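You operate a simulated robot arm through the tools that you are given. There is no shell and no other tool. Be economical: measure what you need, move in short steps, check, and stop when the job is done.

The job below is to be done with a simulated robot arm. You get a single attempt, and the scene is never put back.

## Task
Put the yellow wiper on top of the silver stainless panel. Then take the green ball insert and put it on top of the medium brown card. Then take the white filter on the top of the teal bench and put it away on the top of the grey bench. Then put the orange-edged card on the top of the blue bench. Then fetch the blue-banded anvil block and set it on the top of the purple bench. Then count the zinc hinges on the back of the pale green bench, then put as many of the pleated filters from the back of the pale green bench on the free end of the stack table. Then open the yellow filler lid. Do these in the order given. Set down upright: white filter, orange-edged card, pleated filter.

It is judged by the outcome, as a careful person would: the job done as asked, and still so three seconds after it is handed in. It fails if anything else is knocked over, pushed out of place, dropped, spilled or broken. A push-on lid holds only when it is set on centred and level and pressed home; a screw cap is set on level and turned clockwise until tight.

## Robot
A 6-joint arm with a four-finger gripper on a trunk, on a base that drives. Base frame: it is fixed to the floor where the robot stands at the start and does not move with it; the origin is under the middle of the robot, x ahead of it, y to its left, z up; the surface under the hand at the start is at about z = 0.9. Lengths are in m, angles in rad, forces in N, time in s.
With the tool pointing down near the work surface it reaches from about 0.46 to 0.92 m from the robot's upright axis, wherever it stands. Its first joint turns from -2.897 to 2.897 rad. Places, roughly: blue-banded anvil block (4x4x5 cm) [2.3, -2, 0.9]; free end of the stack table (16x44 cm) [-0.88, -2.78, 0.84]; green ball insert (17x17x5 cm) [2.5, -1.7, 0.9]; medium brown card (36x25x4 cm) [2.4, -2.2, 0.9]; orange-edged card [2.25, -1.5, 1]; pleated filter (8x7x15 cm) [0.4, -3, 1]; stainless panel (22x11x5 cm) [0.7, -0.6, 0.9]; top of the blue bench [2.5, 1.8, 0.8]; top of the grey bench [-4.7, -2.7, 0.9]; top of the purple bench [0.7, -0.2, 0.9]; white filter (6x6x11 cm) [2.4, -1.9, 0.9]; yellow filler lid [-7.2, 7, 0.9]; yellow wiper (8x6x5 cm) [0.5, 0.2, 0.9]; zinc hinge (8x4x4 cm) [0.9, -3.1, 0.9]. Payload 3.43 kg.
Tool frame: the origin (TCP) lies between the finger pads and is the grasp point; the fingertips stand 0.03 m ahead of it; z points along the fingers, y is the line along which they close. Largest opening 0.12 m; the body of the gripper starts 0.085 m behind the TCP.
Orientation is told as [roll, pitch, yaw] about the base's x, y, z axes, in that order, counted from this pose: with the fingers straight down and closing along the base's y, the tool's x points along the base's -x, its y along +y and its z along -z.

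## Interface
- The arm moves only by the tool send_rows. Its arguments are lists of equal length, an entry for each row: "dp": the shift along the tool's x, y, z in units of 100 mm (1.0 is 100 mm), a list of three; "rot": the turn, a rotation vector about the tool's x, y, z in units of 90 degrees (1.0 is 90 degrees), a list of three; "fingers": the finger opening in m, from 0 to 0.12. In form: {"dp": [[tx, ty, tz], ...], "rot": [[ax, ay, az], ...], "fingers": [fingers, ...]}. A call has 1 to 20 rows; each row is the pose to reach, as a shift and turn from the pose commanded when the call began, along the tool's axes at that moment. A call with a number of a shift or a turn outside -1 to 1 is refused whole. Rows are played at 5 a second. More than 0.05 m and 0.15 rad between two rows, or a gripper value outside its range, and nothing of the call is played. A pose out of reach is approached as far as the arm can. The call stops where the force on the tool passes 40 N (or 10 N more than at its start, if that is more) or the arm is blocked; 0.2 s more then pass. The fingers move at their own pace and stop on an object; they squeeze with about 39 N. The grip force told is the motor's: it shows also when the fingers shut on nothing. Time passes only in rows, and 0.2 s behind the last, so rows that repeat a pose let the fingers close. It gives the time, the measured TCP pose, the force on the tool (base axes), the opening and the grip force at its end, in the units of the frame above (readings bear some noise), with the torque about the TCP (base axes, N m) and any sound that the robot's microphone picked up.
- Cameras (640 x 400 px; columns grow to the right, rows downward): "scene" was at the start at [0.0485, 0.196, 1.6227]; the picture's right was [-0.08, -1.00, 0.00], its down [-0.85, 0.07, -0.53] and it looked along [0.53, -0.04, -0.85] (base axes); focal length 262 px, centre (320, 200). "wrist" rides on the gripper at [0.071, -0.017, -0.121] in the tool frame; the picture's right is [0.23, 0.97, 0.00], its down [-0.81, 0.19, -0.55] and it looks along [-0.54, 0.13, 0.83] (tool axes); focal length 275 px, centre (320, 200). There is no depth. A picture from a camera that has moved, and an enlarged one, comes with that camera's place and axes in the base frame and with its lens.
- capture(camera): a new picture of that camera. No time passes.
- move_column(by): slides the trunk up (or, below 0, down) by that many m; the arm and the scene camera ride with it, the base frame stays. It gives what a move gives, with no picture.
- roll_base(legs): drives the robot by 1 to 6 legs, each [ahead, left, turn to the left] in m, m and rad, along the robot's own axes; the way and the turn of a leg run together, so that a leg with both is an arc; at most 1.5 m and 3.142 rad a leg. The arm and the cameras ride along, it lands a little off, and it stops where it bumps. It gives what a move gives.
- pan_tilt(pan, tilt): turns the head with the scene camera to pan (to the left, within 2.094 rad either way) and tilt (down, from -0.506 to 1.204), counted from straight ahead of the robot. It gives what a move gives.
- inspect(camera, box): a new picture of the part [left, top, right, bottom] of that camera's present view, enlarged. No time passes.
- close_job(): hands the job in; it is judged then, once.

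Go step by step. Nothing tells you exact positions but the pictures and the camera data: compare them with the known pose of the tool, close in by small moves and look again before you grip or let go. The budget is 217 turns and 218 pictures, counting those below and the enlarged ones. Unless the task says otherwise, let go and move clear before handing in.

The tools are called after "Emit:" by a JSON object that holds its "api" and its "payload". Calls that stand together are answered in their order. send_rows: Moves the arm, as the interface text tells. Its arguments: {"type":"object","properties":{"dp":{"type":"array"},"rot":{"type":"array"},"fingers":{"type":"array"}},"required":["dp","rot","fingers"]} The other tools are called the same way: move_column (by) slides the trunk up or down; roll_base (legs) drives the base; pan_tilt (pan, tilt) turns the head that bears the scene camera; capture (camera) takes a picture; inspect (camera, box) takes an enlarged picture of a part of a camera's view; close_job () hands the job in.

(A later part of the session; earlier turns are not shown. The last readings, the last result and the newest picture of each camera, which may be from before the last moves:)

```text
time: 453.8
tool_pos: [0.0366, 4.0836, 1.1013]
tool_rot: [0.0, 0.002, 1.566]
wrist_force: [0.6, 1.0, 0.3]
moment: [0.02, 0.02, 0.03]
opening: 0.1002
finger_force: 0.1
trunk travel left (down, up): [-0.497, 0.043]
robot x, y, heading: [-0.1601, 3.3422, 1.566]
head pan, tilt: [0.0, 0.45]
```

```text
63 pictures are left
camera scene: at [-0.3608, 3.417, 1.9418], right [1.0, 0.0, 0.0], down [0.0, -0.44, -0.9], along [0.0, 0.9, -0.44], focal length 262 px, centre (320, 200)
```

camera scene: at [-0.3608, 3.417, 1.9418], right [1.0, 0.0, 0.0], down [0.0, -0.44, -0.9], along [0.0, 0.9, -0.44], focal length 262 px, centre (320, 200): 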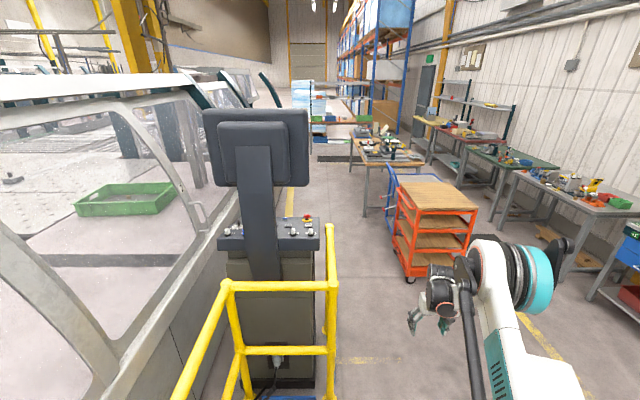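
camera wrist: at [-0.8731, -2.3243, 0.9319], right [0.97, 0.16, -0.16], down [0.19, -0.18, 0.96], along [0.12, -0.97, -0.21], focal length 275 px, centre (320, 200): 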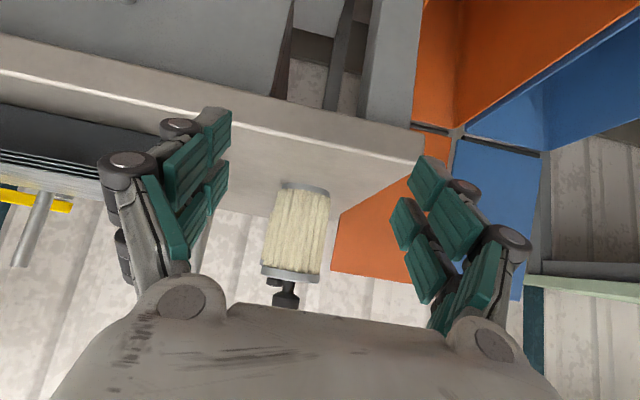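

The gap between rail (x ≈ -0.28) and cart (x ≈ 0.55) is passable near x = 0.13. I'll go through carefully.

Emit:
{"api": "roll_base", "payload": {"legs": [[0.3, -0.3, 0], [1.5, 0, 0], [1.3, 0, 0]]}}

Emit:
{"api": "pan_tilt", "payload": {"pan": 0.35, "tilt": 0.3}}

Emit:
{"api": "capture", "payload": {"camera": "scene"}}

```text
time: 469.6
tool_pos: [0.3769, 7.1864, 1.1011]
tool_rot: [0.0, 0.002, 1.545]
wrist_force: [-0.1, 0.4, 0.4]
moment: [-0.02, 0.0, -0.01]
opening: 0.0999
finger_force: 0.1
trunk travel left (down, up): [-0.497, 0.043]
robot x, y, heading: [0.1627, 6.45, 1.543]
head pan, tilt: [0.0, 0.45]
```

```text
time: 470.4
tool_pos: [0.3768, 7.1845, 1.1016]
tool_rot: [0.0, 0.003, 1.546]
wrist_force: [0.2, -0.4, 0.1]
moment: [0.01, -0.01, -0.03]
opening: 0.0999
finger_force: 0.1
trunk travel left (down, up): [-0.497, 0.043]
robot x, y, heading: [0.1631, 6.4469, 1.548]
head pan, tilt: [0.351, 0.3]
```

```text
62 pictures are left
camera scene: at [-0.0657, 6.5243, 1.9556], right [0.95, 0.32, 0.0], down [0.09, -0.28, -0.96], along [-0.31, 0.9, -0.3], focal length 262 px, centre (320, 200)
```

scene: 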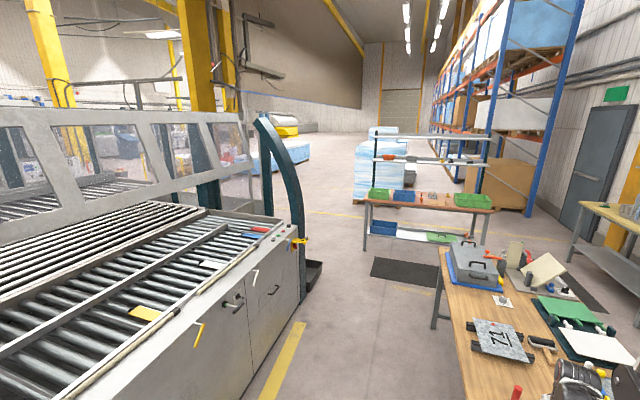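

The conveyor ends near y = 9 and a wooden table is on the right. I'll shift to the middle of the corridor and continue.

Emit:
{"api": "roll_base", "payload": {"legs": [[0, 0.5, 0.02], [1.5, 0.05, 0], [1.4, 0.1, 0]]}}

Emit:
{"api": "pan_tilt", "payload": {"pan": 1.3, "tilt": 0.25}}

Emit:
{"api": "capture", "payload": {"camera": "scene"}}

```text
refused: leg 2 is longer than a leg can be; nothing moved
```

```text
time: 471.7
tool_pos: [0.3768, 7.186, 1.1009]
tool_rot: [-0.002, 0.001, 1.546]
wrist_force: [-0.3, -0.2, 0.7]
moment: [0.02, 0.02, -0.04]
opening: 0.1001
finger_force: 0.1
trunk travel left (down, up): [-0.497, 0.043]
robot x, y, heading: [0.1632, 6.4497, 1.547]
head pan, tilt: [1.3, 0.25]
```

```text
61 pictures are left
camera scene: at [-0.1251, 6.4629, 1.9604], right [0.29, 0.96, 0.0], down [0.24, -0.07, -0.97], along [-0.93, 0.28, -0.25], focal length 262 px, centre (320, 200)
```

scene: 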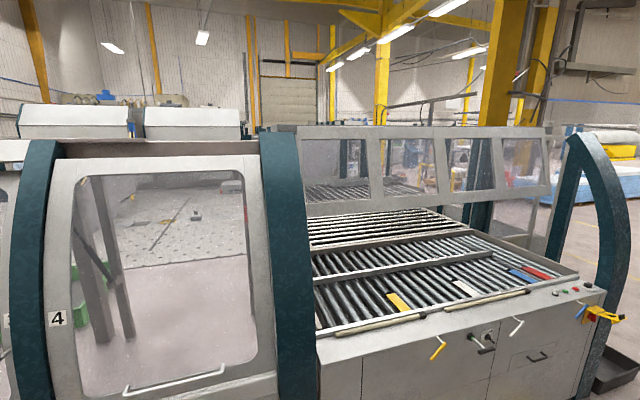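

Emit:
{"api": "roll_base", "payload": {"legs": [[0, 0.5, 0.02], [1.45, 0.05, 0], [1.4, 0.1, 0]]}}

Emit:
{"api": "capture", "payload": {"camera": "scene"}}

```text
time: 488.0
tool_pos: [-0.2832, 10.0406, 1.1001]
tool_rot: [-0.001, 0.002, 1.571]
wrist_force: [0.3, -0.1, 0.1]
moment: [0.01, 0.01, 0.03]
opening: 0.1004
finger_force: 0.1
trunk travel left (down, up): [-0.497, 0.043]
robot x, y, heading: [-0.4771, 9.301, 1.567]
head pan, tilt: [1.3, 0.25]
```

```text
60 pictures are left
camera scene: at [-0.7669, 9.3072, 1.9604], right [0.27, 0.96, 0.0], down [0.24, -0.07, -0.97], along [-0.93, 0.26, -0.25], focal length 262 px, centre (320, 200)
```

scene: 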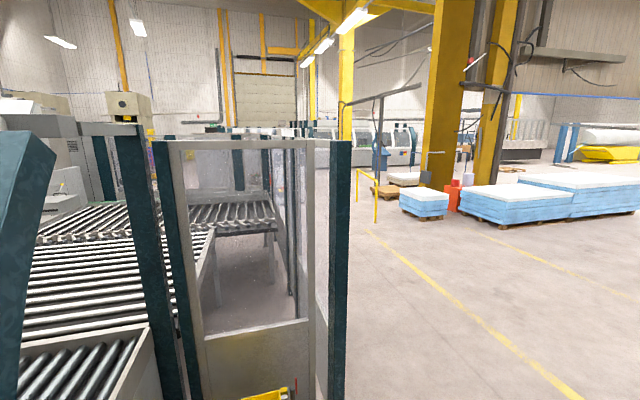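

It's open to the north-west beyond a gate post near (-2.2, 9.8). I'll turn to face west and thread between the bench corner and the post.

Emit:
{"api": "roll_base", "payload": {"legs": [[0, 0, 1.57], [0.7, -0.42, 0]]}}

Emit:
{"api": "pan_tilt", "payload": {"pan": -0.5, "tilt": 0.45}}

Emit:
{"api": "capture", "payload": {"camera": "scene"}}

```text
time: 494.2
tool_pos: [-1.4847, 9.6273, 1.1023]
tool_rot: [0.0, -0.002, -3.082]
wrist_force: [1.2, 0.8, 0.9]
moment: [-0.11, 0.09, -0.02]
opening: 0.0999
finger_force: 0.1
trunk travel left (down, up): [-0.497, 0.043]
robot x, y, heading: [-0.732, 9.4776, -3.083]
head pan, tilt: [1.3, 0.25]
stopped in leg 2: the robot was blocked; the commanded pose is now the measured one
```

```text
time: 496.0
tool_pos: [-1.4874, 9.6234, 1.0999]
tool_rot: [-0.004, -0.001, -3.081]
wrist_force: [-0.4, -1.3, -0.7]
moment: [0.02, -0.01, 0.01]
opening: 0.0999
finger_force: 0.1
trunk travel left (down, up): [-0.497, 0.043]
robot x, y, heading: [-0.7352, 9.4738, -3.08]
head pan, tilt: [-0.499, 0.45]
```

```text
59 pictures are left
camera scene: at [-0.7864, 9.3167, 1.9417], right [0.42, 0.91, 0.0], down [0.39, -0.18, -0.9], along [-0.82, 0.38, -0.44], focal length 262 px, centre (320, 200)
```

scene: 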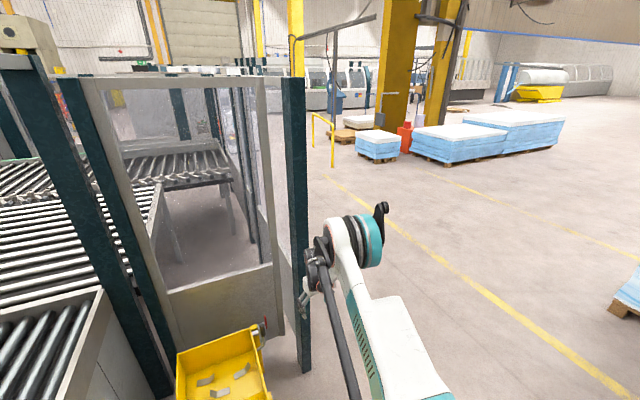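

I bumped something low on the left. I'll look to the right to see the bench before moving off.

Emit:
{"api": "pan_tilt", "payload": {"pan": -1.5, "tilt": 0.7}}

Emit:
{"api": "capture", "payload": {"camera": "scene"}}

Emit:
{"api": "pan_tilt", "payload": {"pan": 0.3, "tilt": 1.1}}

Emit:
{"api": "capture", "payload": {"camera": "scene"}}

```text
time: 497.2
tool_pos: [-1.4869, 9.6239, 1.0997]
tool_rot: [-0.003, 0.0, -3.081]
wrist_force: [0.5, -0.6, 0.0]
moment: [0.01, 0.01, -0.02]
opening: 0.0998
finger_force: 0.1
trunk travel left (down, up): [-0.497, 0.043]
robot x, y, heading: [-0.7335, 9.4759, -3.079]
head pan, tilt: [-1.499, 0.7]
```

```text
58 pictures are left
camera scene: at [-0.7142, 9.3621, 1.9196], right [0.99, 0.13, 0.0], down [0.09, -0.64, -0.77], along [-0.1, 0.76, -0.64], focal length 262 px, centre (320, 200)
```

scene: 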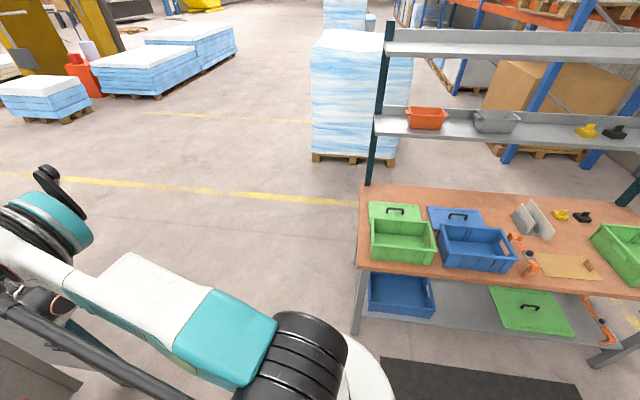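

```text
time: 499.0
tool_pos: [-1.4865, 9.6241, 1.0997]
tool_rot: [-0.001, 0.001, -3.081]
wrist_force: [1.1, -0.8, 0.8]
moment: [-0.01, 0.01, -0.03]
opening: 0.0997
finger_force: 0.0
trunk travel left (down, up): [-0.497, 0.043]
robot x, y, heading: [-0.7344, 9.4715, -3.075]
head pan, tilt: [0.3, 1.1]
```

```text
57 pictures are left
camera scene: at [-0.762, 9.2556, 1.8896], right [-0.35, 0.94, 0.0], down [0.83, 0.31, -0.45], along [-0.42, -0.16, -0.89], focal length 262 px, centre (320, 200)
```

scene: 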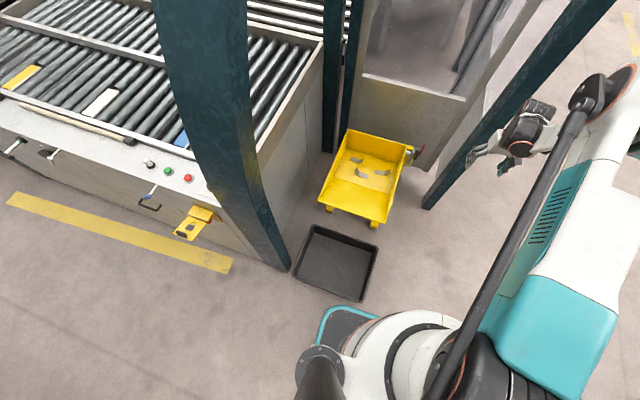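

A black floor tray blocks the left and the bench corner is at (-0.62, 10.14), leaving a diagonal gap of about 0.76 m. I'll back up, turn to face along the gap's axis, and pass through it straight.

Emit:
{"api": "roll_base", "payload": {"legs": [[-0.3, -0.05, 0], [0, 0, -0.7]]}}

Emit:
{"api": "pan_tilt", "payload": {"pan": 0, "tilt": 0.9}}

Emit:
{"api": "capture", "payload": {"camera": "scene"}}

```text
time: 502.9
tool_pos: [-0.9379, 10.1347, 1.0996]
tool_rot: [-0.001, 0.0, 2.522]
wrist_force: [0.1, 0.8, -0.7]
moment: [0.0, 0.01, -0.02]
opening: 0.1003
finger_force: 0.1
trunk travel left (down, up): [-0.497, 0.043]
robot x, y, heading: [-0.4478, 9.5462, 2.519]
head pan, tilt: [0.3, 1.1]
```

```text
time: 503.7
tool_pos: [-0.9391, 10.1337, 1.1024]
tool_rot: [-0.002, -0.001, 2.519]
wrist_force: [0.3, -0.2, 0.8]
moment: [-0.01, 0.0, 0.01]
opening: 0.0999
finger_force: 0.0
trunk travel left (down, up): [-0.497, 0.043]
robot x, y, heading: [-0.4457, 9.5446, 2.513]
head pan, tilt: [0.0, 0.901]
```

```text
56 pictures are left
camera scene: at [-0.6105, 9.4154, 1.9034], right [0.58, 0.81, 0.0], down [0.64, -0.46, -0.62], along [-0.5, 0.36, -0.78], focal length 262 px, centre (320, 200)
```

scene: 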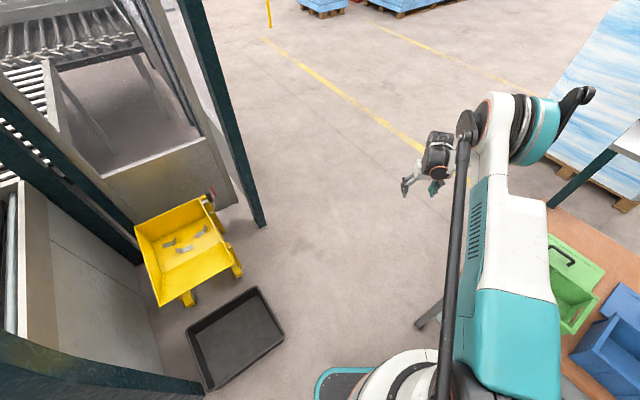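

The gap is centred: about 0.43 m to the tray on the left and 0.38 m to the bench on the right. Driving straight through.

Emit:
{"api": "roll_base", "payload": {"legs": [[1.35, 0.04, 0], [0, 0, 0.6]]}}

Emit:
{"api": "pan_tilt", "payload": {"pan": 0.4, "tilt": 0.3}}

Emit:
{"api": "capture", "payload": {"camera": "scene"}}

```text
time: 512.1
tool_pos: [-2.2913, 10.5263, 1.1003]
tool_rot: [-0.002, 0.001, 3.106]
wrist_force: [0.6, 0.3, 0.2]
moment: [-0.02, 0.02, 0.01]
opening: 0.0998
finger_force: 0.0
trunk travel left (down, up): [-0.497, 0.043]
robot x, y, heading: [-1.5543, 10.3068, 3.106]
head pan, tilt: [0.0, 0.901]
```

```text
time: 513.1
tool_pos: [-2.2921, 10.5245, 1.1011]
tool_rot: [-0.003, 0.001, 3.107]
wrist_force: [-0.1, -0.5, -0.6]
moment: [-0.01, -0.04, 0.0]
opening: 0.1002
finger_force: 0.0
trunk travel left (down, up): [-0.497, 0.043]
robot x, y, heading: [-1.5584, 10.3033, 3.107]
head pan, tilt: [0.4, 0.3]
```

```text
55 pictures are left
camera scene: at [-1.6323, 10.0729, 1.9556], right [-0.36, 0.93, 0.0], down [0.28, 0.11, -0.95], along [-0.89, -0.34, -0.3], focal length 262 px, centre (320, 200)
```

scene: 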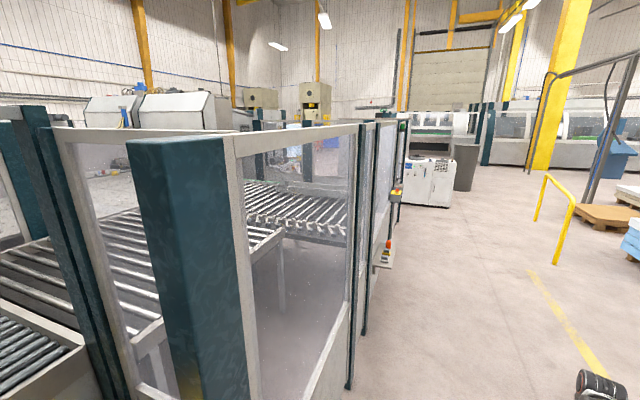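

Through the gap. I'll zoom toward the lid's expected direction.

Emit:
{"api": "inspect", "payload": {"camera": "scene", "box": [230, 60, 480, 220]}}

```text
2.50 times, centred on (355, 140) of scene
camera zoom: at [-1.6323, 10.0729, 1.9556], right [-0.36, 0.93, 0.0], down [0.28, 0.11, -0.95], along [-0.89, -0.34, -0.3], focal length 656 px, centre (232, 350)
```

zoom: 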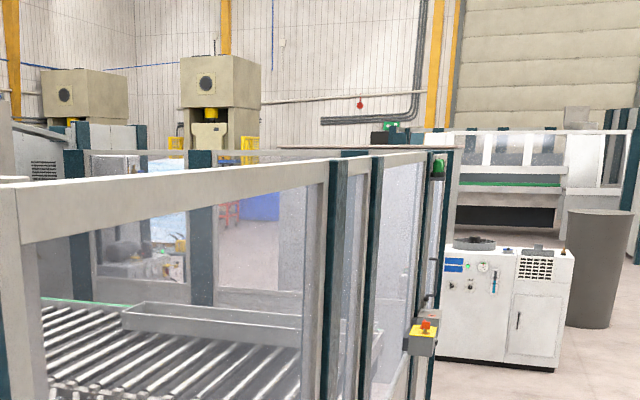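

I'll drive west past the end of the fence (about x = -5) and look south.

Emit:
{"api": "roll_base", "payload": {"legs": [[1.5, 0, 0.02], [1.5, 0, 0], [1.1, 0, 0]]}}

Emit:
{"api": "pan_tilt", "payload": {"pan": 0.9, "tilt": 0.3}}

Emit:
{"api": "capture", "payload": {"camera": "scene"}}

```text
time: 532.6
tool_pos: [-6.358, 10.6102, 1.0993]
tool_rot: [-0.003, -0.001, 3.116]
wrist_force: [-1.0, 0.0, 0.3]
moment: [-0.02, 0.03, 0.0]
opening: 0.1
finger_force: 0.1
trunk travel left (down, up): [-0.497, 0.043]
robot x, y, heading: [-5.6201, 10.3974, 3.114]
head pan, tilt: [0.4, 0.3]
```

```text
time: 533.6
tool_pos: [-6.3573, 10.6108, 1.0996]
tool_rot: [-0.001, -0.001, 3.118]
wrist_force: [-0.3, -0.3, -0.9]
moment: [-0.03, 0.0, -0.01]
opening: 0.1002
finger_force: 0.0
trunk travel left (down, up): [-0.497, 0.043]
robot x, y, heading: [-5.6211, 10.4007, 3.122]
head pan, tilt: [0.901, 0.3]
```

```text
53 pictures are left
camera scene: at [-5.6658, 10.128, 1.9557], right [-0.77, 0.64, 0.0], down [0.19, 0.23, -0.96], along [-0.61, -0.73, -0.3], focal length 262 px, centre (320, 200)
```

scene: 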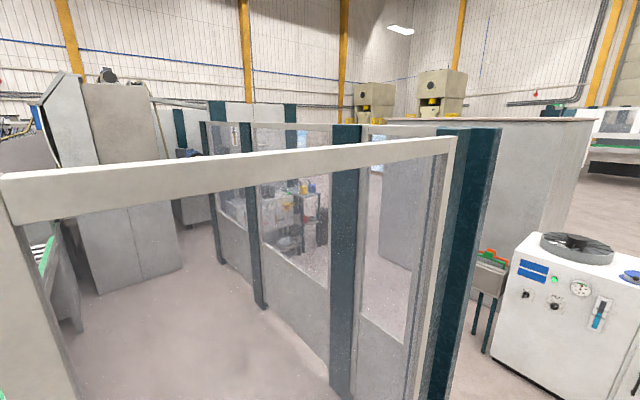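

Emit:
{"api": "inspect", "payload": {"camera": "scene", "box": [200, 140, 370, 290]}}

```text
2.67 times, centred on (285, 215) of scene
camera zoom: at [-5.6658, 10.128, 1.9557], right [-0.77, 0.64, 0.0], down [0.19, 0.23, -0.96], along [-0.61, -0.73, -0.3], focal length 700 px, centre (413, 160)
```

zoom: 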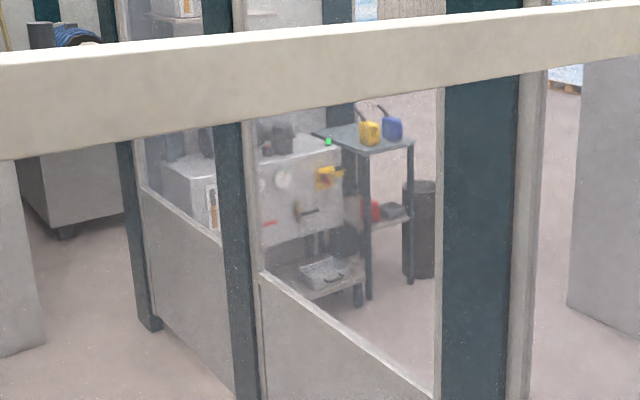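

The filler station appears beyond the fence, near (-7.3, 7). I'll move nearer the fence's end and look for the entrance.

Emit:
{"api": "roll_base", "payload": {"legs": [[0.85, -0.3, 0]]}}

Emit:
{"api": "pan_tilt", "payload": {"pan": 1.1, "tilt": 0.5}}

Emit:
{"api": "capture", "payload": {"camera": "scene"}}

```text
time: 538.3
tool_pos: [-7.1751, 10.9786, 1.0997]
tool_rot: [-0.001, 0.0, 3.086]
wrist_force: [0.0, 0.3, 0.1]
moment: [0.0, 0.04, 0.02]
opening: 0.0999
finger_force: 0.0
trunk travel left (down, up): [-0.497, 0.043]
robot x, y, heading: [-6.4457, 10.7439, 3.079]
head pan, tilt: [0.901, 0.3]
```

```text
time: 539.0
tool_pos: [-7.1744, 10.979, 1.1012]
tool_rot: [-0.002, 0.0, 3.084]
wrist_force: [0.9, 0.4, 0.6]
moment: [0.02, 0.0, 0.01]
opening: 0.0999
finger_force: 0.0
trunk travel left (down, up): [-0.497, 0.043]
robot x, y, heading: [-6.4462, 10.7417, 3.084]
head pan, tilt: [1.1, 0.499]
```

```text
51 pictures are left
camera scene: at [-6.4842, 10.4632, 1.9373], right [-0.86, 0.51, 0.0], down [0.24, 0.41, -0.88], along [-0.44, -0.76, -0.48], focal length 262 px, centre (320, 200)
```

scene: 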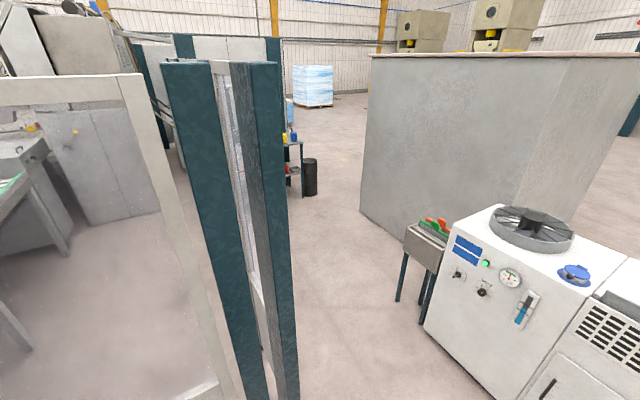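

The entrance corridor lies between the fence corner (-6.75, 9.61) and the white machine (x ≈ -7.92). I'll turn south, line up, and go in.

Emit:
{"api": "roll_base", "payload": {"legs": [[0, 0, 1.62], [0, -0.9, 0], [1.2, 0, 0]]}}

Emit:
{"api": "pan_tilt", "payload": {"pan": 0, "tilt": 0.5}}

Emit:
{"api": "capture", "payload": {"camera": "scene"}}

```text
time: 553.5
tool_pos: [-7.5182, 8.7872, 1.0999]
tool_rot: [0.0, 0.002, -1.547]
wrist_force: [-0.7, -0.2, 0.6]
moment: [0.0, 0.01, 0.01]
opening: 0.0999
finger_force: 0.1
trunk travel left (down, up): [-0.497, 0.043]
robot x, y, heading: [-7.3424, 9.5344, -1.542]
head pan, tilt: [1.1, 0.499]
```

```text
time: 554.8
tool_pos: [-7.5189, 8.7866, 1.1004]
tool_rot: [-0.002, 0.001, -1.546]
wrist_force: [-0.2, 0.1, 1.1]
moment: [0.02, -0.04, 0.01]
opening: 0.1
finger_force: 0.1
trunk travel left (down, up): [-0.497, 0.043]
robot x, y, heading: [-7.3405, 9.5359, -1.547]
head pan, tilt: [0.0, 0.499]
```

```text
50 pictures are left
camera scene: at [-7.1407, 9.4676, 1.9373], right [-1.0, -0.02, 0.0], down [-0.01, 0.48, -0.88], along [0.02, -0.88, -0.48], focal length 262 px, centre (320, 200)
```

scene: 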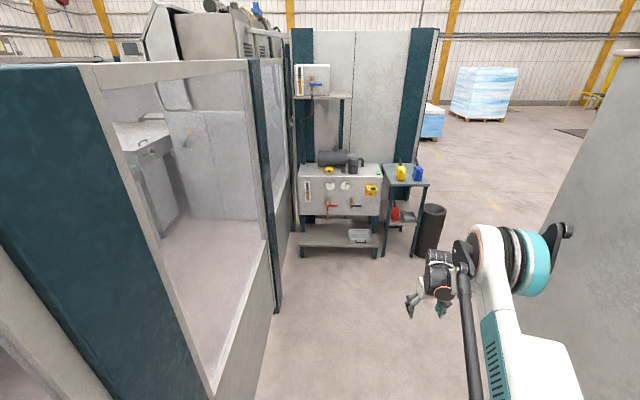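

The filler station is straight ahead. I'll zoom in on it.

Emit:
{"api": "inspect", "payload": {"camera": "scene", "box": [285, 130, 445, 260]}}

```text
3.08 times, centred on (365, 195) of scene
camera zoom: at [-7.1407, 9.4676, 1.9373], right [-1.0, -0.02, 0.0], down [-0.01, 0.48, -0.88], along [0.02, -0.88, -0.48], focal length 808 px, centre (182, 215)
```

zoom: 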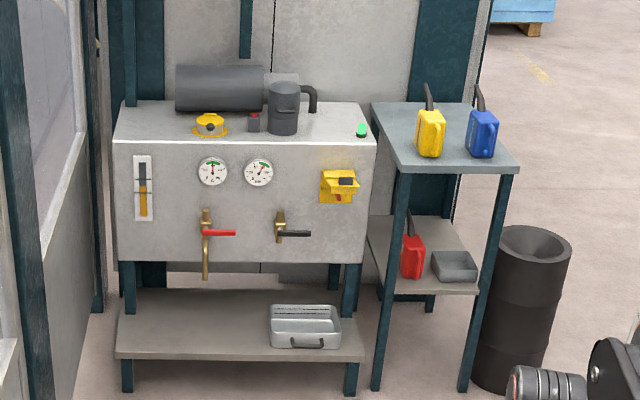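

The yellow filler lid with a knob sits on top of the grey tank at about (-7.18, 7.04). I'll drive closer and look with the wrist camera.

Emit:
{"api": "roll_base", "payload": {"legs": [[1.4, 0.18, -0.02]]}}

Emit:
{"api": "pan_tilt", "payload": {"pan": -0.05, "tilt": 0.75}}

Emit:
{"api": "capture", "payload": {"camera": "scene"}}

Emit:
{"api": "capture", "payload": {"camera": "wrist"}}

```text
time: 561.8
tool_pos: [-7.3238, 7.3946, 1.0998]
tool_rot: [-0.001, 0.001, -1.559]
wrist_force: [-0.7, -0.5, 0.2]
moment: [0.04, -0.02, 0.0]
opening: 0.1001
finger_force: 0.2
trunk travel left (down, up): [-0.497, 0.043]
robot x, y, heading: [-7.1423, 8.1383, -1.555]
head pan, tilt: [0.0, 0.499]
```

```text
time: 562.6
tool_pos: [-7.3249, 7.3936, 1.1005]
tool_rot: [-0.002, 0.0, -1.559]
wrist_force: [-0.1, -0.1, 0.8]
moment: [-0.02, -0.02, 0.01]
opening: 0.1
finger_force: 0.0
trunk travel left (down, up): [-0.497, 0.043]
robot x, y, heading: [-7.1389, 8.1405, -1.557]
head pan, tilt: [-0.051, 0.75]
```

```text
48 pictures are left
camera scene: at [-6.9427, 8.0793, 1.9154], right [-1.0, 0.04, 0.0], down [0.03, 0.68, -0.73], along [-0.03, -0.73, -0.68], focal length 262 px, centre (320, 200)
```

scene: 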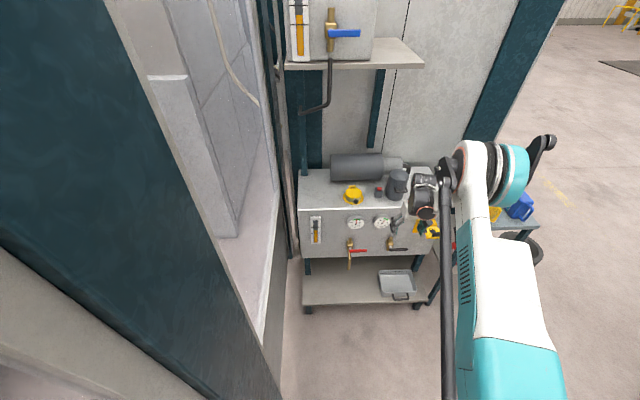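

```text
47 pictures are left
camera wrist: at [-7.3406, 7.4661, 1.2201], right [0.97, 0.24, 0.0], down [0.2, -0.81, 0.55], along [0.13, -0.54, -0.83], focal length 275 px, centre (320, 200)
```

wrist: 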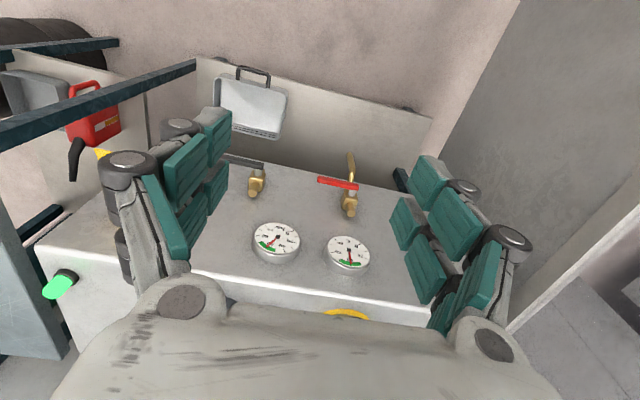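

Emit:
{"api": "inspect", "payload": {"camera": "scene", "box": [290, 140, 450, 260]}}

```text
3.33 times, centred on (370, 200) of scene
camera zoom: at [-6.9427, 8.0793, 1.9154], right [-1.0, 0.04, 0.0], down [0.03, 0.68, -0.73], along [-0.03, -0.73, -0.68], focal length 875 px, centre (153, 200)
```

zoom: 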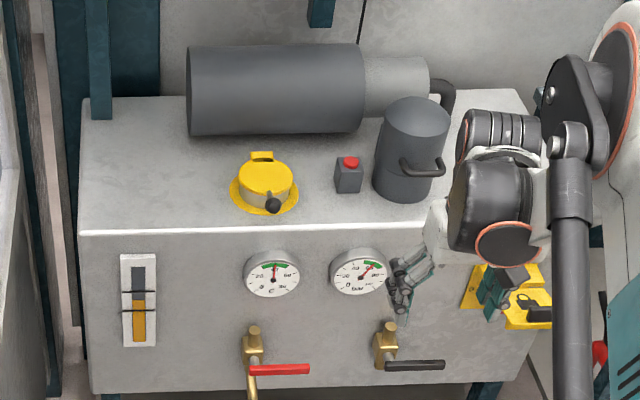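

It's a flip lid hinged at the back with a black knob at the front, knob at about (-7.184, 7.03). I'll move up and look at it closely.

Emit:
{"api": "roll_base", "payload": {"legs": [[0.26, 0.05, 0]]}}

Emit:
{"api": "send_rows", "payload": {"dp": [[0, 0.3, 0], [0, 0.6, 0], [0, 0.9, 0]], "rot": [[0, 0, 0], [0, 0, 0], [0, 0, 0]], "fingers": [0.06, 0.06, 0.06]}}

Emit:
{"api": "capture", "payload": {"camera": "wrist"}}

Emit:
{"api": "inspect", "payload": {"camera": "scene", "box": [280, 180, 440, 300]}}

```text
time: 564.5
tool_pos: [-7.2701, 7.1369, 1.0996]
tool_rot: [-0.001, 0.002, -1.558]
wrist_force: [0.9, -0.5, -0.5]
moment: [0.03, 0.01, 0.01]
opening: 0.0999
finger_force: 0.0
trunk travel left (down, up): [-0.497, 0.043]
robot x, y, heading: [-7.0845, 7.8801, -1.558]
head pan, tilt: [-0.051, 0.75]
```

```text
time: 565.3
tool_pos: [-7.1812, 7.1359, 1.0998]
tool_rot: [-0.001, 0.001, -1.56]
wrist_force: [-0.1, -0.2, 0.3]
moment: [0.0, 0.0, 0.01]
opening: 0.0602
finger_force: 0.1
trunk travel left (down, up): [-0.497, 0.043]
robot x, y, heading: [-7.0845, 7.8805, -1.562]
head pan, tilt: [-0.051, 0.75]
```

```text
45 pictures are left
camera wrist: at [-7.1978, 7.2083, 1.2204], right [0.97, 0.24, 0.0], down [0.2, -0.81, 0.55], along [0.13, -0.54, -0.83], focal length 275 px, centre (320, 200)
```

wrist: 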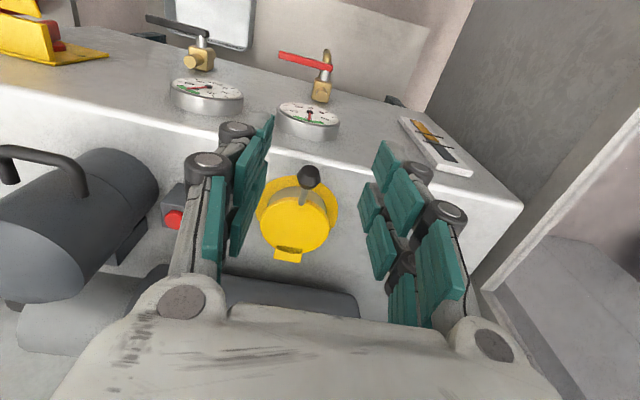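

```text
3.33 times, centred on (360, 240) of scene
camera zoom: at [-6.8895, 7.8223, 1.9153], right [-1.0, 0.04, 0.0], down [0.03, 0.68, -0.73], along [-0.03, -0.73, -0.68], focal length 875 px, centre (187, 67)
```

zoom: 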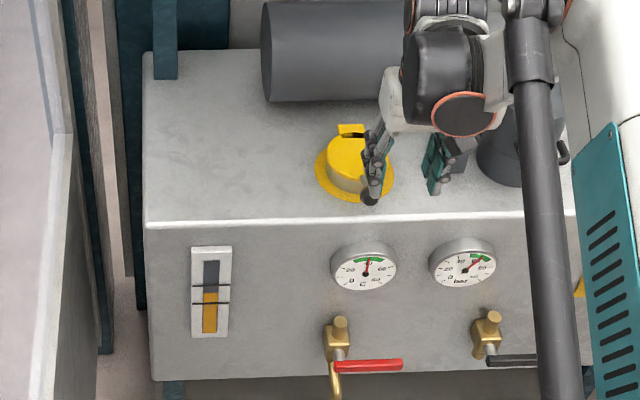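

The knob is at about (-7.175, 7.047, 0.929) and the hinge at y ≈ 6.905, so the lid swings in the y–z plane. I'll bring the hand over the knob and lower.

Emit:
{"api": "send_rows", "payload": {"dp": [[-0.3, 0.02, 0], [-0.6, 0.04, 0], [-0.88, 0.05, 0]], "rot": [[0, 0, 0], [0, 0, 0], [0, 0, 0]], "fingers": [0.05, 0.05, 0.05]}}

Emit:
{"api": "move_column", "payload": {"by": -0.11}}

Emit:
{"api": "capture", "payload": {"camera": "wrist"}}

```text
time: 566.1
tool_pos: [-7.1756, 7.0494, 1.1001]
tool_rot: [-0.001, 0.002, -1.56]
wrist_force: [0.8, -0.4, 0.1]
moment: [0.05, 0.01, -0.01]
opening: 0.0501
finger_force: 0.1
trunk travel left (down, up): [-0.497, 0.043]
robot x, y, heading: [-7.0869, 7.8847, -1.562]
head pan, tilt: [-0.051, 0.75]
```

```text
time: 567.5
tool_pos: [-7.1777, 7.0512, 0.9903]
tool_rot: [0.0, 0.0, -1.559]
wrist_force: [-0.3, 0.1, -0.3]
moment: [-0.02, -0.02, -0.02]
opening: 0.05
finger_force: 0.1
trunk travel left (down, up): [-0.387, 0.153]
robot x, y, heading: [-7.0848, 7.8791, -1.554]
head pan, tilt: [-0.051, 0.75]
```

```text
43 pictures are left
camera wrist: at [-7.1937, 7.1216, 1.1099], right [0.97, 0.24, 0.0], down [0.2, -0.81, 0.55], along [0.13, -0.54, -0.83], focal length 275 px, centre (320, 200)
```

wrist: 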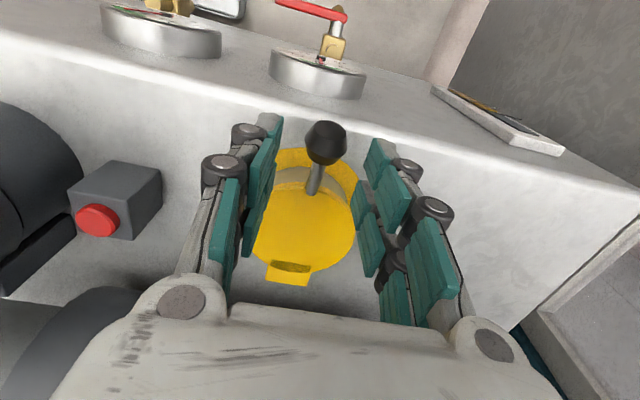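

The knob is between the fingers. I'll descend 5 cm and close on it.

Emit:
{"api": "send_rows", "payload": {"dp": [[0, 0.04, 0.25], [0, 0.04, 0.5], [0, 0.04, 0.5], [0, 0.04, 0.5], [0, 0.04, 0.5]], "rot": [[0, 0, 0], [0, 0, 0], [0, 0, 0], [0, 0, 0], [0, 0, 0]], "fingers": [0.05, 0.05, 0.02, 0.0, 0.0]}}

Emit:
{"api": "capture", "payload": {"camera": "wrist"}}

```text
time: 568.7
tool_pos: [-7.1757, 7.0573, 0.9466]
tool_rot: [-0.003, -0.001, -1.56]
wrist_force: [-18.6, -7.1, 1.0]
moment: [-0.27, 0.01, 0.01]
opening: 0.0251
finger_force: 44.7
out of reach, approached as far as the arm can: row 2, 3, 4, 5
trunk travel left (down, up): [-0.387, 0.153]
robot x, y, heading: [-7.0866, 7.8785, -1.566]
head pan, tilt: [-0.051, 0.75]
```

```text
42 pictures are left
camera wrist: at [-7.1915, 7.1279, 1.0667], right [0.97, 0.24, 0.0], down [0.2, -0.81, 0.55], along [0.13, -0.54, -0.83], focal length 275 px, centre (320, 200)
```

wrist: 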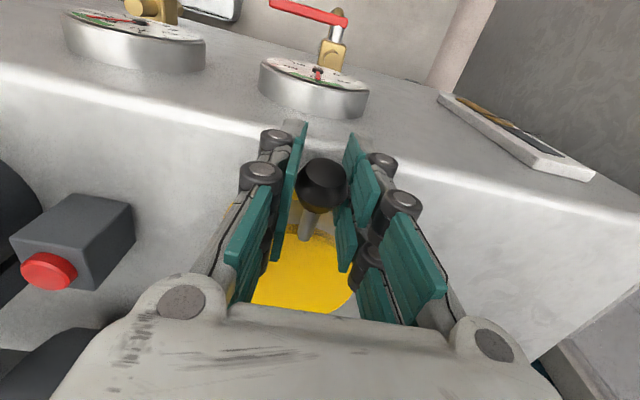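

The knob is gripped (0.025 m). I'll swing it up along an arc about the hinge, with the force limit as a guard.

Emit:
{"api": "send_rows", "payload": {"dp": [[-0.03, -0.03, -0.16], [-0.1, -0.03, -0.37], [-0.2, -0.03, -0.56], [-0.33, -0.03, -0.74], [-0.48, -0.03, -0.89], [-0.6, -0.03, -0.98]], "rot": [[0, 0, 0], [0, 0, 0], [0, 0, 0], [0, 0, 0], [0, 0, 0], [0, 0, 0]], "fingers": [0.0, 0.0, 0.0, 0.0, 0.0, 0.0]}}

Emit:
{"api": "capture", "payload": {"camera": "wrist"}}

Emit:
{"api": "inspect", "payload": {"camera": "scene", "box": [280, 180, 440, 300]}}

```text
time: 569.7
tool_pos: [-7.1757, 7.0274, 1.0126]
tool_rot: [-0.002, 0.014, -1.561]
wrist_force: [0.1, -4.2, -10.8]
moment: [0.86, 0.05, -0.32]
opening: 0.0259
finger_force: 44.7
trunk travel left (down, up): [-0.387, 0.153]
robot x, y, heading: [-7.0852, 7.8784, -1.556]
head pan, tilt: [-0.051, 0.75]
stopped in row 5: the force on the tool passed its limit at 56 N (the readings are from after the stop); the commanded pose is now the measured one
```

```text
41 pictures are left
camera wrist: at [-7.1918, 7.097, 1.1331], right [0.97, 0.24, 0.0], down [0.2, -0.82, 0.54], along [0.13, -0.52, -0.84], focal length 275 px, centre (320, 200)
```

wrist: 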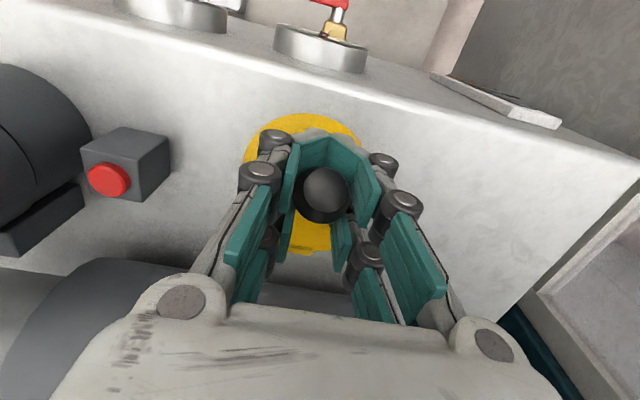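

```text
3.33 times, centred on (360, 240) of scene
camera zoom: at [-6.8914, 7.8195, 1.8057], right [-1.0, 0.03, 0.0], down [0.02, 0.68, -0.73], along [-0.02, -0.73, -0.68], focal length 875 px, centre (187, 67)
```

zoom: 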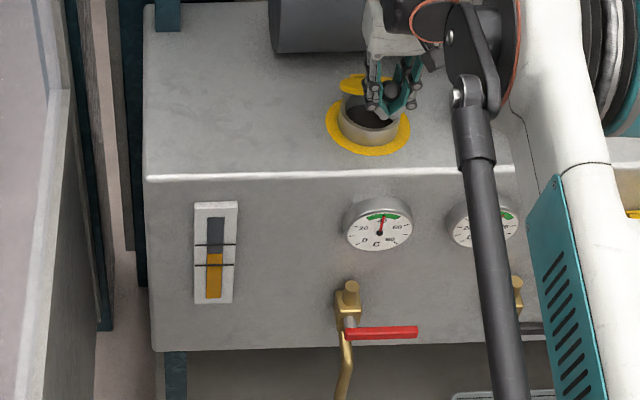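

The lid is rising; the arc radius is slightly smaller than I assumed. I'll continue on a corrected arc (hinge y ≈ 6.918, radius 0.139) in small steps.

Emit:
{"api": "send_rows", "payload": {"dp": [[-0.08, 0, -0.09], [-0.16, 0, -0.17], [-0.25, 0, -0.235], [-0.33, 0, -0.296], [-0.42, 0, -0.345], [-0.51, 0, -0.395]], "rot": [[0, 0, 0], [0, 0, 0], [0, 0, 0], [0, 0, 0], [0, 0, 0], [0, 0, 0]], "fingers": [0.0, 0.0, 0.0, 0.0, 0.0, 0.0]}}

Emit:
{"api": "capture", "payload": {"camera": "wrist"}}

Emit:
{"api": "inspect", "payload": {"camera": "scene", "box": [280, 160, 440, 280]}}

```text
time: 570.1
tool_pos: [-7.1762, 7.0246, 1.0136]
tool_rot: [0.003, 0.024, -1.56]
wrist_force: [0.3, -3.7, -12.7]
moment: [1.18, -0.09, -0.28]
opening: 0.0258
finger_force: 45.1
trunk travel left (down, up): [-0.387, 0.153]
robot x, y, heading: [-7.0868, 7.8823, -1.564]
head pan, tilt: [-0.051, 0.75]
stopped in row 1: the force on the tool passed its limit at 50 N (the readings are from after the stop); the commanded pose is now the measured one
```

```text
39 pictures are left
camera wrist: at [-7.1918, 7.0944, 1.1358], right [0.97, 0.24, 0.01], down [0.2, -0.82, 0.53], along [0.13, -0.52, -0.85], focal length 275 px, centre (320, 200)
```

wrist: 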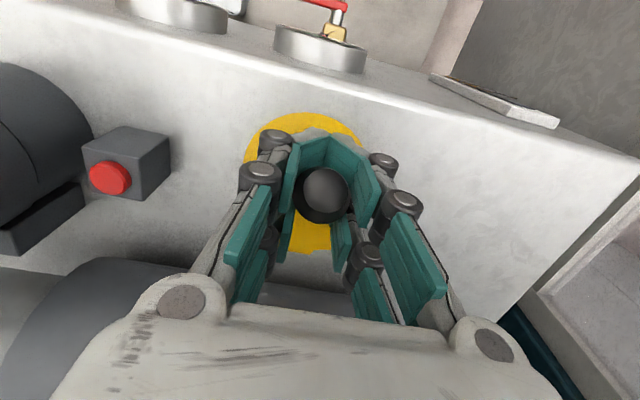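

```text
3.33 times, centred on (360, 220) of scene
camera zoom: at [-6.8912, 7.8195, 1.8056], right [-1.0, 0.03, 0.0], down [0.02, 0.68, -0.73], along [-0.02, -0.73, -0.68], focal length 875 px, centre (187, 133)
```

zoom: 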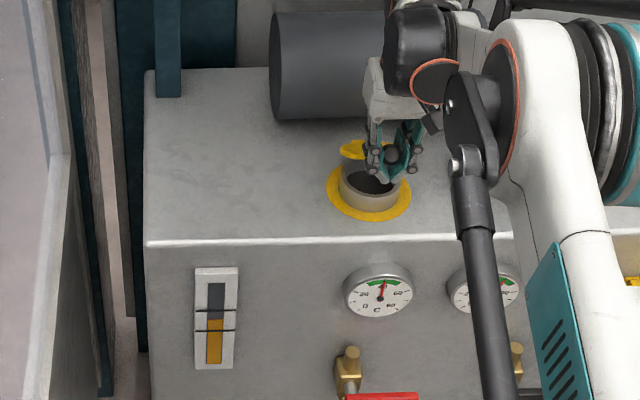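

The forces show I'm pulling radially and the pads resist rotation. I'll ease inward and let the hand tilt along with the lid while continuing.

Emit:
{"api": "send_rows", "payload": {"dp": [[-0.05, 0, 0.03], [-0.12, 0, -0.04], [-0.21, 0, -0.12], [-0.31, 0, -0.19], [-0.42, 0, -0.25]], "rot": [[0, 0.05, 0], [0, 0.1, 0], [0, 0.15, 0], [0, 0.2, 0], [0, 0.25, 0]], "fingers": [0.0, 0.0, 0.0, 0.0, 0.0]}}

Emit:
{"api": "capture", "payload": {"camera": "wrist"}}

Emit:
{"api": "inspect", "payload": {"camera": "scene", "box": [280, 160, 440, 280]}}

```text
time: 570.6
tool_pos: [-7.1763, 7.0251, 1.0179]
tool_rot: [-0.002, 0.103, -1.561]
wrist_force: [-4.9, -25.6, -23.7]
moment: [0.55, -0.14, 0.02]
opening: 0.0253
finger_force: 44.6
out of reach, approached as far as the arm can: row 1, 2
trunk travel left (down, up): [-0.387, 0.153]
robot x, y, heading: [-7.0856, 7.8822, -1.556]
head pan, tilt: [-0.051, 0.75]
stopped in row 2: the force on the tool passed its limit at 53 N (the readings are from after the stop); the commanded pose is now the measured one
```

```text
37 pictures are left
camera wrist: at [-7.1914, 7.0845, 1.1428], right [0.97, 0.24, 0.02], down [0.2, -0.86, 0.47], along [0.13, -0.45, -0.88], focal length 275 px, centre (320, 200)
```

wrist: 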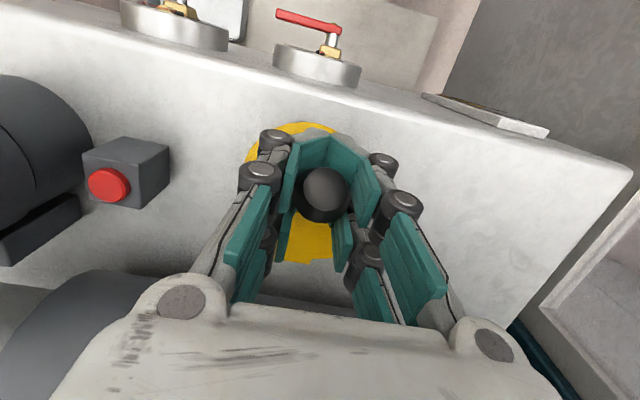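

```text
3.33 times, centred on (360, 220) of scene
camera zoom: at [-6.8913, 7.8159, 1.805], right [-1.0, 0.03, 0.0], down [0.02, 0.69, -0.73], along [-0.02, -0.73, -0.69], focal length 875 px, centre (187, 133)
```

zoom: 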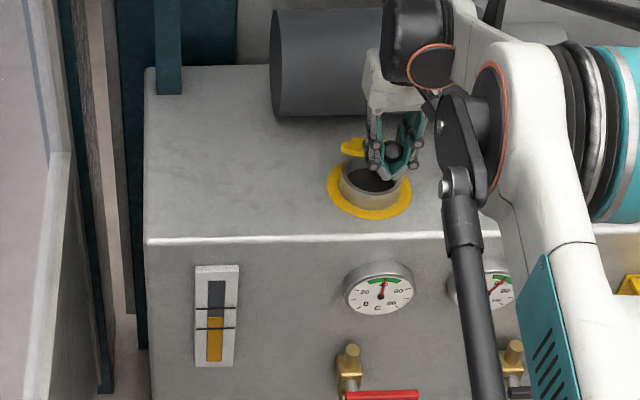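

The arm is at a reach limit, so I'll use the base for the -y motion and the column for height. First a small move ahead to relieve the pull.

Emit:
{"api": "roll_base", "payload": {"legs": [[0.03, 0, 0]]}}

Emit:
{"api": "inspect", "payload": {"camera": "wrist", "box": [220, 90, 440, 290]}}

```text
time: 571.4
tool_pos: [-7.1762, 7.0184, 1.0259]
tool_rot: [0.0, 0.126, -1.563]
wrist_force: [-0.4, 14.5, 17.8]
moment: [-0.65, 0.22, -0.16]
opening: 0.0253
finger_force: 44.4
trunk travel left (down, up): [-0.387, 0.153]
robot x, y, heading: [-7.0852, 7.8628, -1.554]
head pan, tilt: [-0.051, 0.75]
stopped in leg 1: the force on the tool passed its limit at 64 N (the readings are from after the stop); the commanded pose is now the measured one
```

```text
2.00 times, centred on (330, 190) of wrist
camera zoom: at [-7.1915, 7.0733, 1.1534], right [0.97, 0.24, 0.03], down [0.2, -0.87, 0.45], along [0.13, -0.43, -0.89], focal length 551 px, centre (300, 220)
```

zoom: 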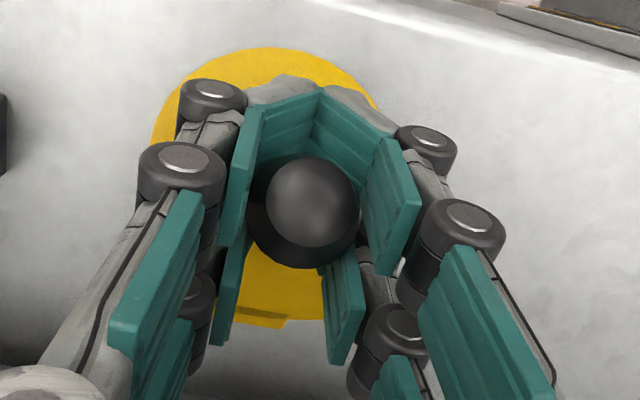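

The lid's true arc looks like radius 0.16 m about the hinge at (y 6.908, z 0.913). I'll lower the lid back gently, release, bring the base closer so the arm alone can follow the arc, and try again.

Emit:
{"api": "send_rows", "payload": {"dp": [[0.08, 0, 0.12], [0.17, 0, 0.24], [0.23, 0, 0.38], [0.3, 0, 0.53], [0.33, 0, 0.67], [0.36, 0, 0.8]], "rot": [[0, -0.015, 0], [0, -0.03, 0], [0, -0.045, 0], [0, -0.06, 0], [0, -0.07, 0], [0, -0.08, 0]], "fingers": [0, 0, 0, 0, 0, 0]}}

Emit:
{"api": "capture", "payload": {"camera": "wrist"}}

```text
time: 572.9
tool_pos: [-7.176, 7.054, 0.9485]
tool_rot: [0.0, 0.001, -1.559]
wrist_force: [1.2, -11.1, -8.4]
moment: [0.9, 0.02, -0.07]
opening: 0.0249
finger_force: 44.6
trunk travel left (down, up): [-0.387, 0.153]
robot x, y, heading: [-7.0858, 7.8598, -1.562]
head pan, tilt: [-0.051, 0.75]
stopped in row 6: the force on the tool passed its limit at 41 N (the readings are from after the stop); the commanded pose is now the measured one
```

```text
34 pictures are left
camera wrist: at [-7.1918, 7.1267, 1.0673], right [0.97, 0.24, 0.0], down [0.2, -0.81, 0.55], along [0.13, -0.54, -0.83], focal length 275 px, centre (320, 200)
```

wrist: 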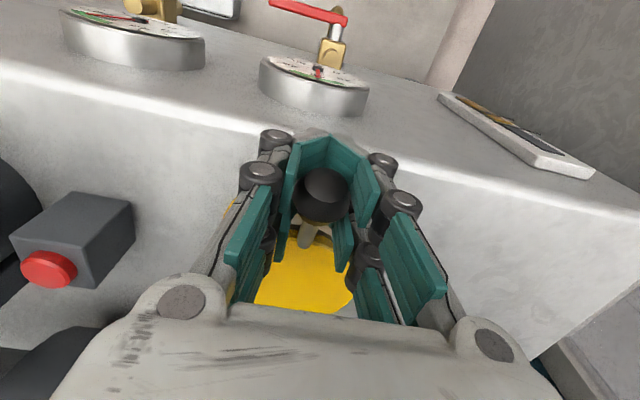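

The lid is gently back down. I'll release, rise, retract the arm, and bring the base closer.

Emit:
{"api": "send_rows", "payload": {"dp": [[0, 0, 0], [0, 0, 0], [0, 0, -0.3], [0, 0, -0.6], [0.3, 0, -0.7], [0.7, 0, -0.7], [1.0, 0, -0.7]], "rot": [[0, 0, 0], [0, 0, 0], [0, 0, 0], [0, 0, 0], [0, 0, 0], [0, 0, 0], [0, 0, 0]], "fingers": [0.05, 0.05, 0.05, 0.05, 0.05, 0.05, 0.05]}}

Emit:
{"api": "send_rows", "payload": {"dp": [[0.4, 0, 0], [0.8, 0, 0], [1.0, 0, 0]], "rot": [[0, 0, 0], [0, 0, 0], [0, 0, 0]], "fingers": [0.05, 0.05, 0.05]}}

Emit:
{"api": "roll_base", "payload": {"legs": [[0.2, 0, 0]]}}

Emit:
{"api": "capture", "payload": {"camera": "wrist"}}

```text
time: 574.5
tool_pos: [-7.178, 7.1555, 1.0212]
tool_rot: [0.002, 0.0, -1.561]
wrist_force: [-0.4, 0.1, 1.2]
moment: [0.01, -0.01, -0.01]
opening: 0.0502
finger_force: 0.0
trunk travel left (down, up): [-0.387, 0.153]
robot x, y, heading: [-7.086, 7.8601, -1.561]
head pan, tilt: [-0.051, 0.75]
```

```text
time: 575.3
tool_pos: [-7.1821, 7.2559, 1.0196]
tool_rot: [0.003, -0.001, -1.56]
wrist_force: [0.8, 0.5, 0.1]
moment: [-0.03, -0.03, 0.0]
opening: 0.0497
finger_force: 0.0
trunk travel left (down, up): [-0.387, 0.153]
robot x, y, heading: [-7.086, 7.8605, -1.561]
head pan, tilt: [-0.051, 0.75]
```

```text
time: 576.9
tool_pos: [-7.1803, 7.0577, 1.0195]
tool_rot: [0.001, -0.002, -1.562]
wrist_force: [0.0, 0.1, -0.3]
moment: [-0.01, 0.01, -0.01]
opening: 0.05
finger_force: 0.1
trunk travel left (down, up): [-0.387, 0.153]
robot x, y, heading: [-7.0846, 7.6614, -1.56]
head pan, tilt: [-0.051, 0.75]
```

```text
33 pictures are left
camera wrist: at [-7.1969, 7.1285, 1.1394], right [0.97, 0.24, 0.0], down [0.2, -0.81, 0.55], along [0.13, -0.54, -0.83], focal length 275 px, centre (320, 200)
```

wrist: 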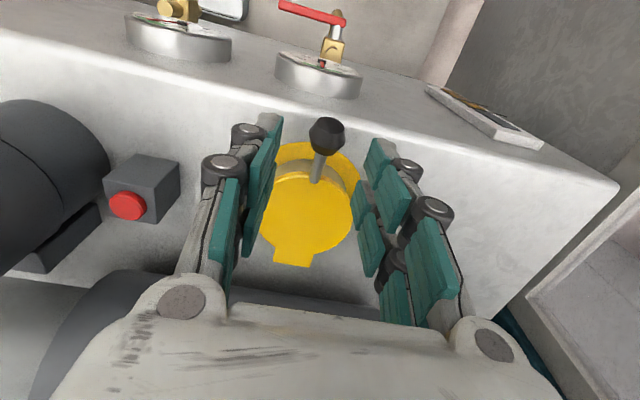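

The knob is at about (y 7.062, z 0.954). I'll lower so the TCP is right at the knob's centre, and grip.

Emit:
{"api": "move_column", "payload": {"by": -0.064}}

Emit:
{"api": "send_rows", "payload": {"dp": [[0.03, 0.03, 0.01], [0.03, 0.03, 0.01], [0.03, 0.03, 0.01], [0.03, 0.03, 0.01]], "rot": [[0, 0, 0], [0, 0, 0], [0, 0, 0], [0, 0, 0]], "fingers": [0.05, 0.02, 0.0, 0.0]}}

Emit:
{"api": "capture", "payload": {"camera": "wrist"}}

```text
time: 577.9
tool_pos: [-7.1813, 7.056, 0.956]
tool_rot: [0.004, -0.003, -1.561]
wrist_force: [-1.0, -0.4, -0.1]
moment: [0.03, 0.04, 0.01]
opening: 0.05
finger_force: 0.1
trunk travel left (down, up): [-0.323, 0.217]
robot x, y, heading: [-7.0825, 7.6587, -1.559]
head pan, tilt: [-0.051, 0.75]
```

```text
time: 578.9
tool_pos: [-7.1753, 7.0588, 0.9543]
tool_rot: [0.004, 0.0, -1.56]
wrist_force: [21.3, 5.4, 3.6]
moment: [-0.14, -0.13, -0.01]
opening: 0.0246
finger_force: 44.9
trunk travel left (down, up): [-0.323, 0.217]
robot x, y, heading: [-7.081, 7.6584, -1.56]
head pan, tilt: [-0.051, 0.75]
```

```text
32 pictures are left
camera wrist: at [-7.1924, 7.1306, 1.0744], right [0.97, 0.24, 0.0], down [0.2, -0.81, 0.55], along [0.14, -0.54, -0.83], focal length 275 px, centre (320, 200)
```

wrist: 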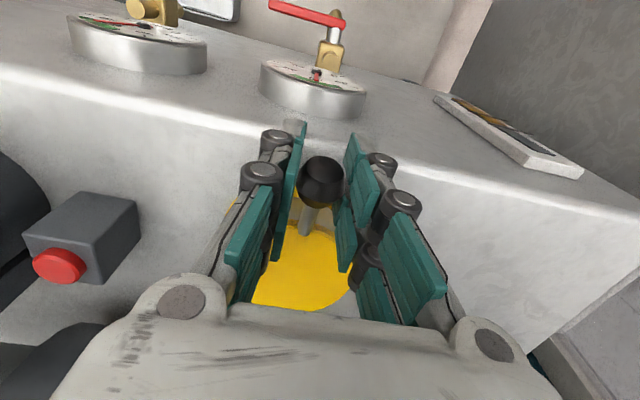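

Gripped at the knob's centre. I'll swing the lid up on the measured arc.

Emit:
{"api": "send_rows", "payload": {"dp": [[-0.05, 0.02, -0.16], [-0.11, 0.02, -0.31], [-0.19, 0.02, -0.46], [-0.29, 0.02, -0.59], [-0.39, 0.02, -0.72], [-0.51, 0.02, -0.83], [-0.64, 0.02, -0.93], [-0.71, 0.02, -0.98]], "rot": [[0, 0, 0], [0, 0, 0], [0, 0, 0], [0, 0, 0], [0, 0, 0], [0, 0, 0], [0, 0, 0], [0, 0, 0]], "fingers": [0, 0, 0, 0, 0, 0, 0, 0]}}

Emit:
{"api": "capture", "payload": {"camera": "wrist"}}

```text
time: 579.4
tool_pos: [-7.1756, 7.0561, 0.9756]
tool_rot: [0.003, 0.007, -1.562]
wrist_force: [2.6, 4.8, 3.0]
moment: [-0.29, -0.05, 0.0]
opening: 0.025
finger_force: 45.3
trunk travel left (down, up): [-0.323, 0.217]
robot x, y, heading: [-7.0835, 7.6612, -1.557]
head pan, tilt: [-0.051, 0.75]
stopped in row 2: the force on the tool passed its limit at 42 N (the readings are from after the stop); the commanded pose is now the measured one
```

```text
31 pictures are left
camera wrist: at [-7.1922, 7.1265, 1.0955], right [0.97, 0.24, 0.01], down [0.2, -0.81, 0.55], along [0.14, -0.53, -0.84], focal length 275 px, centre (320, 200)
```

wrist: 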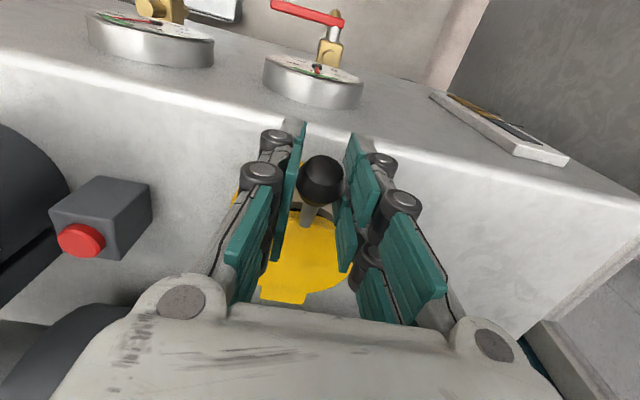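

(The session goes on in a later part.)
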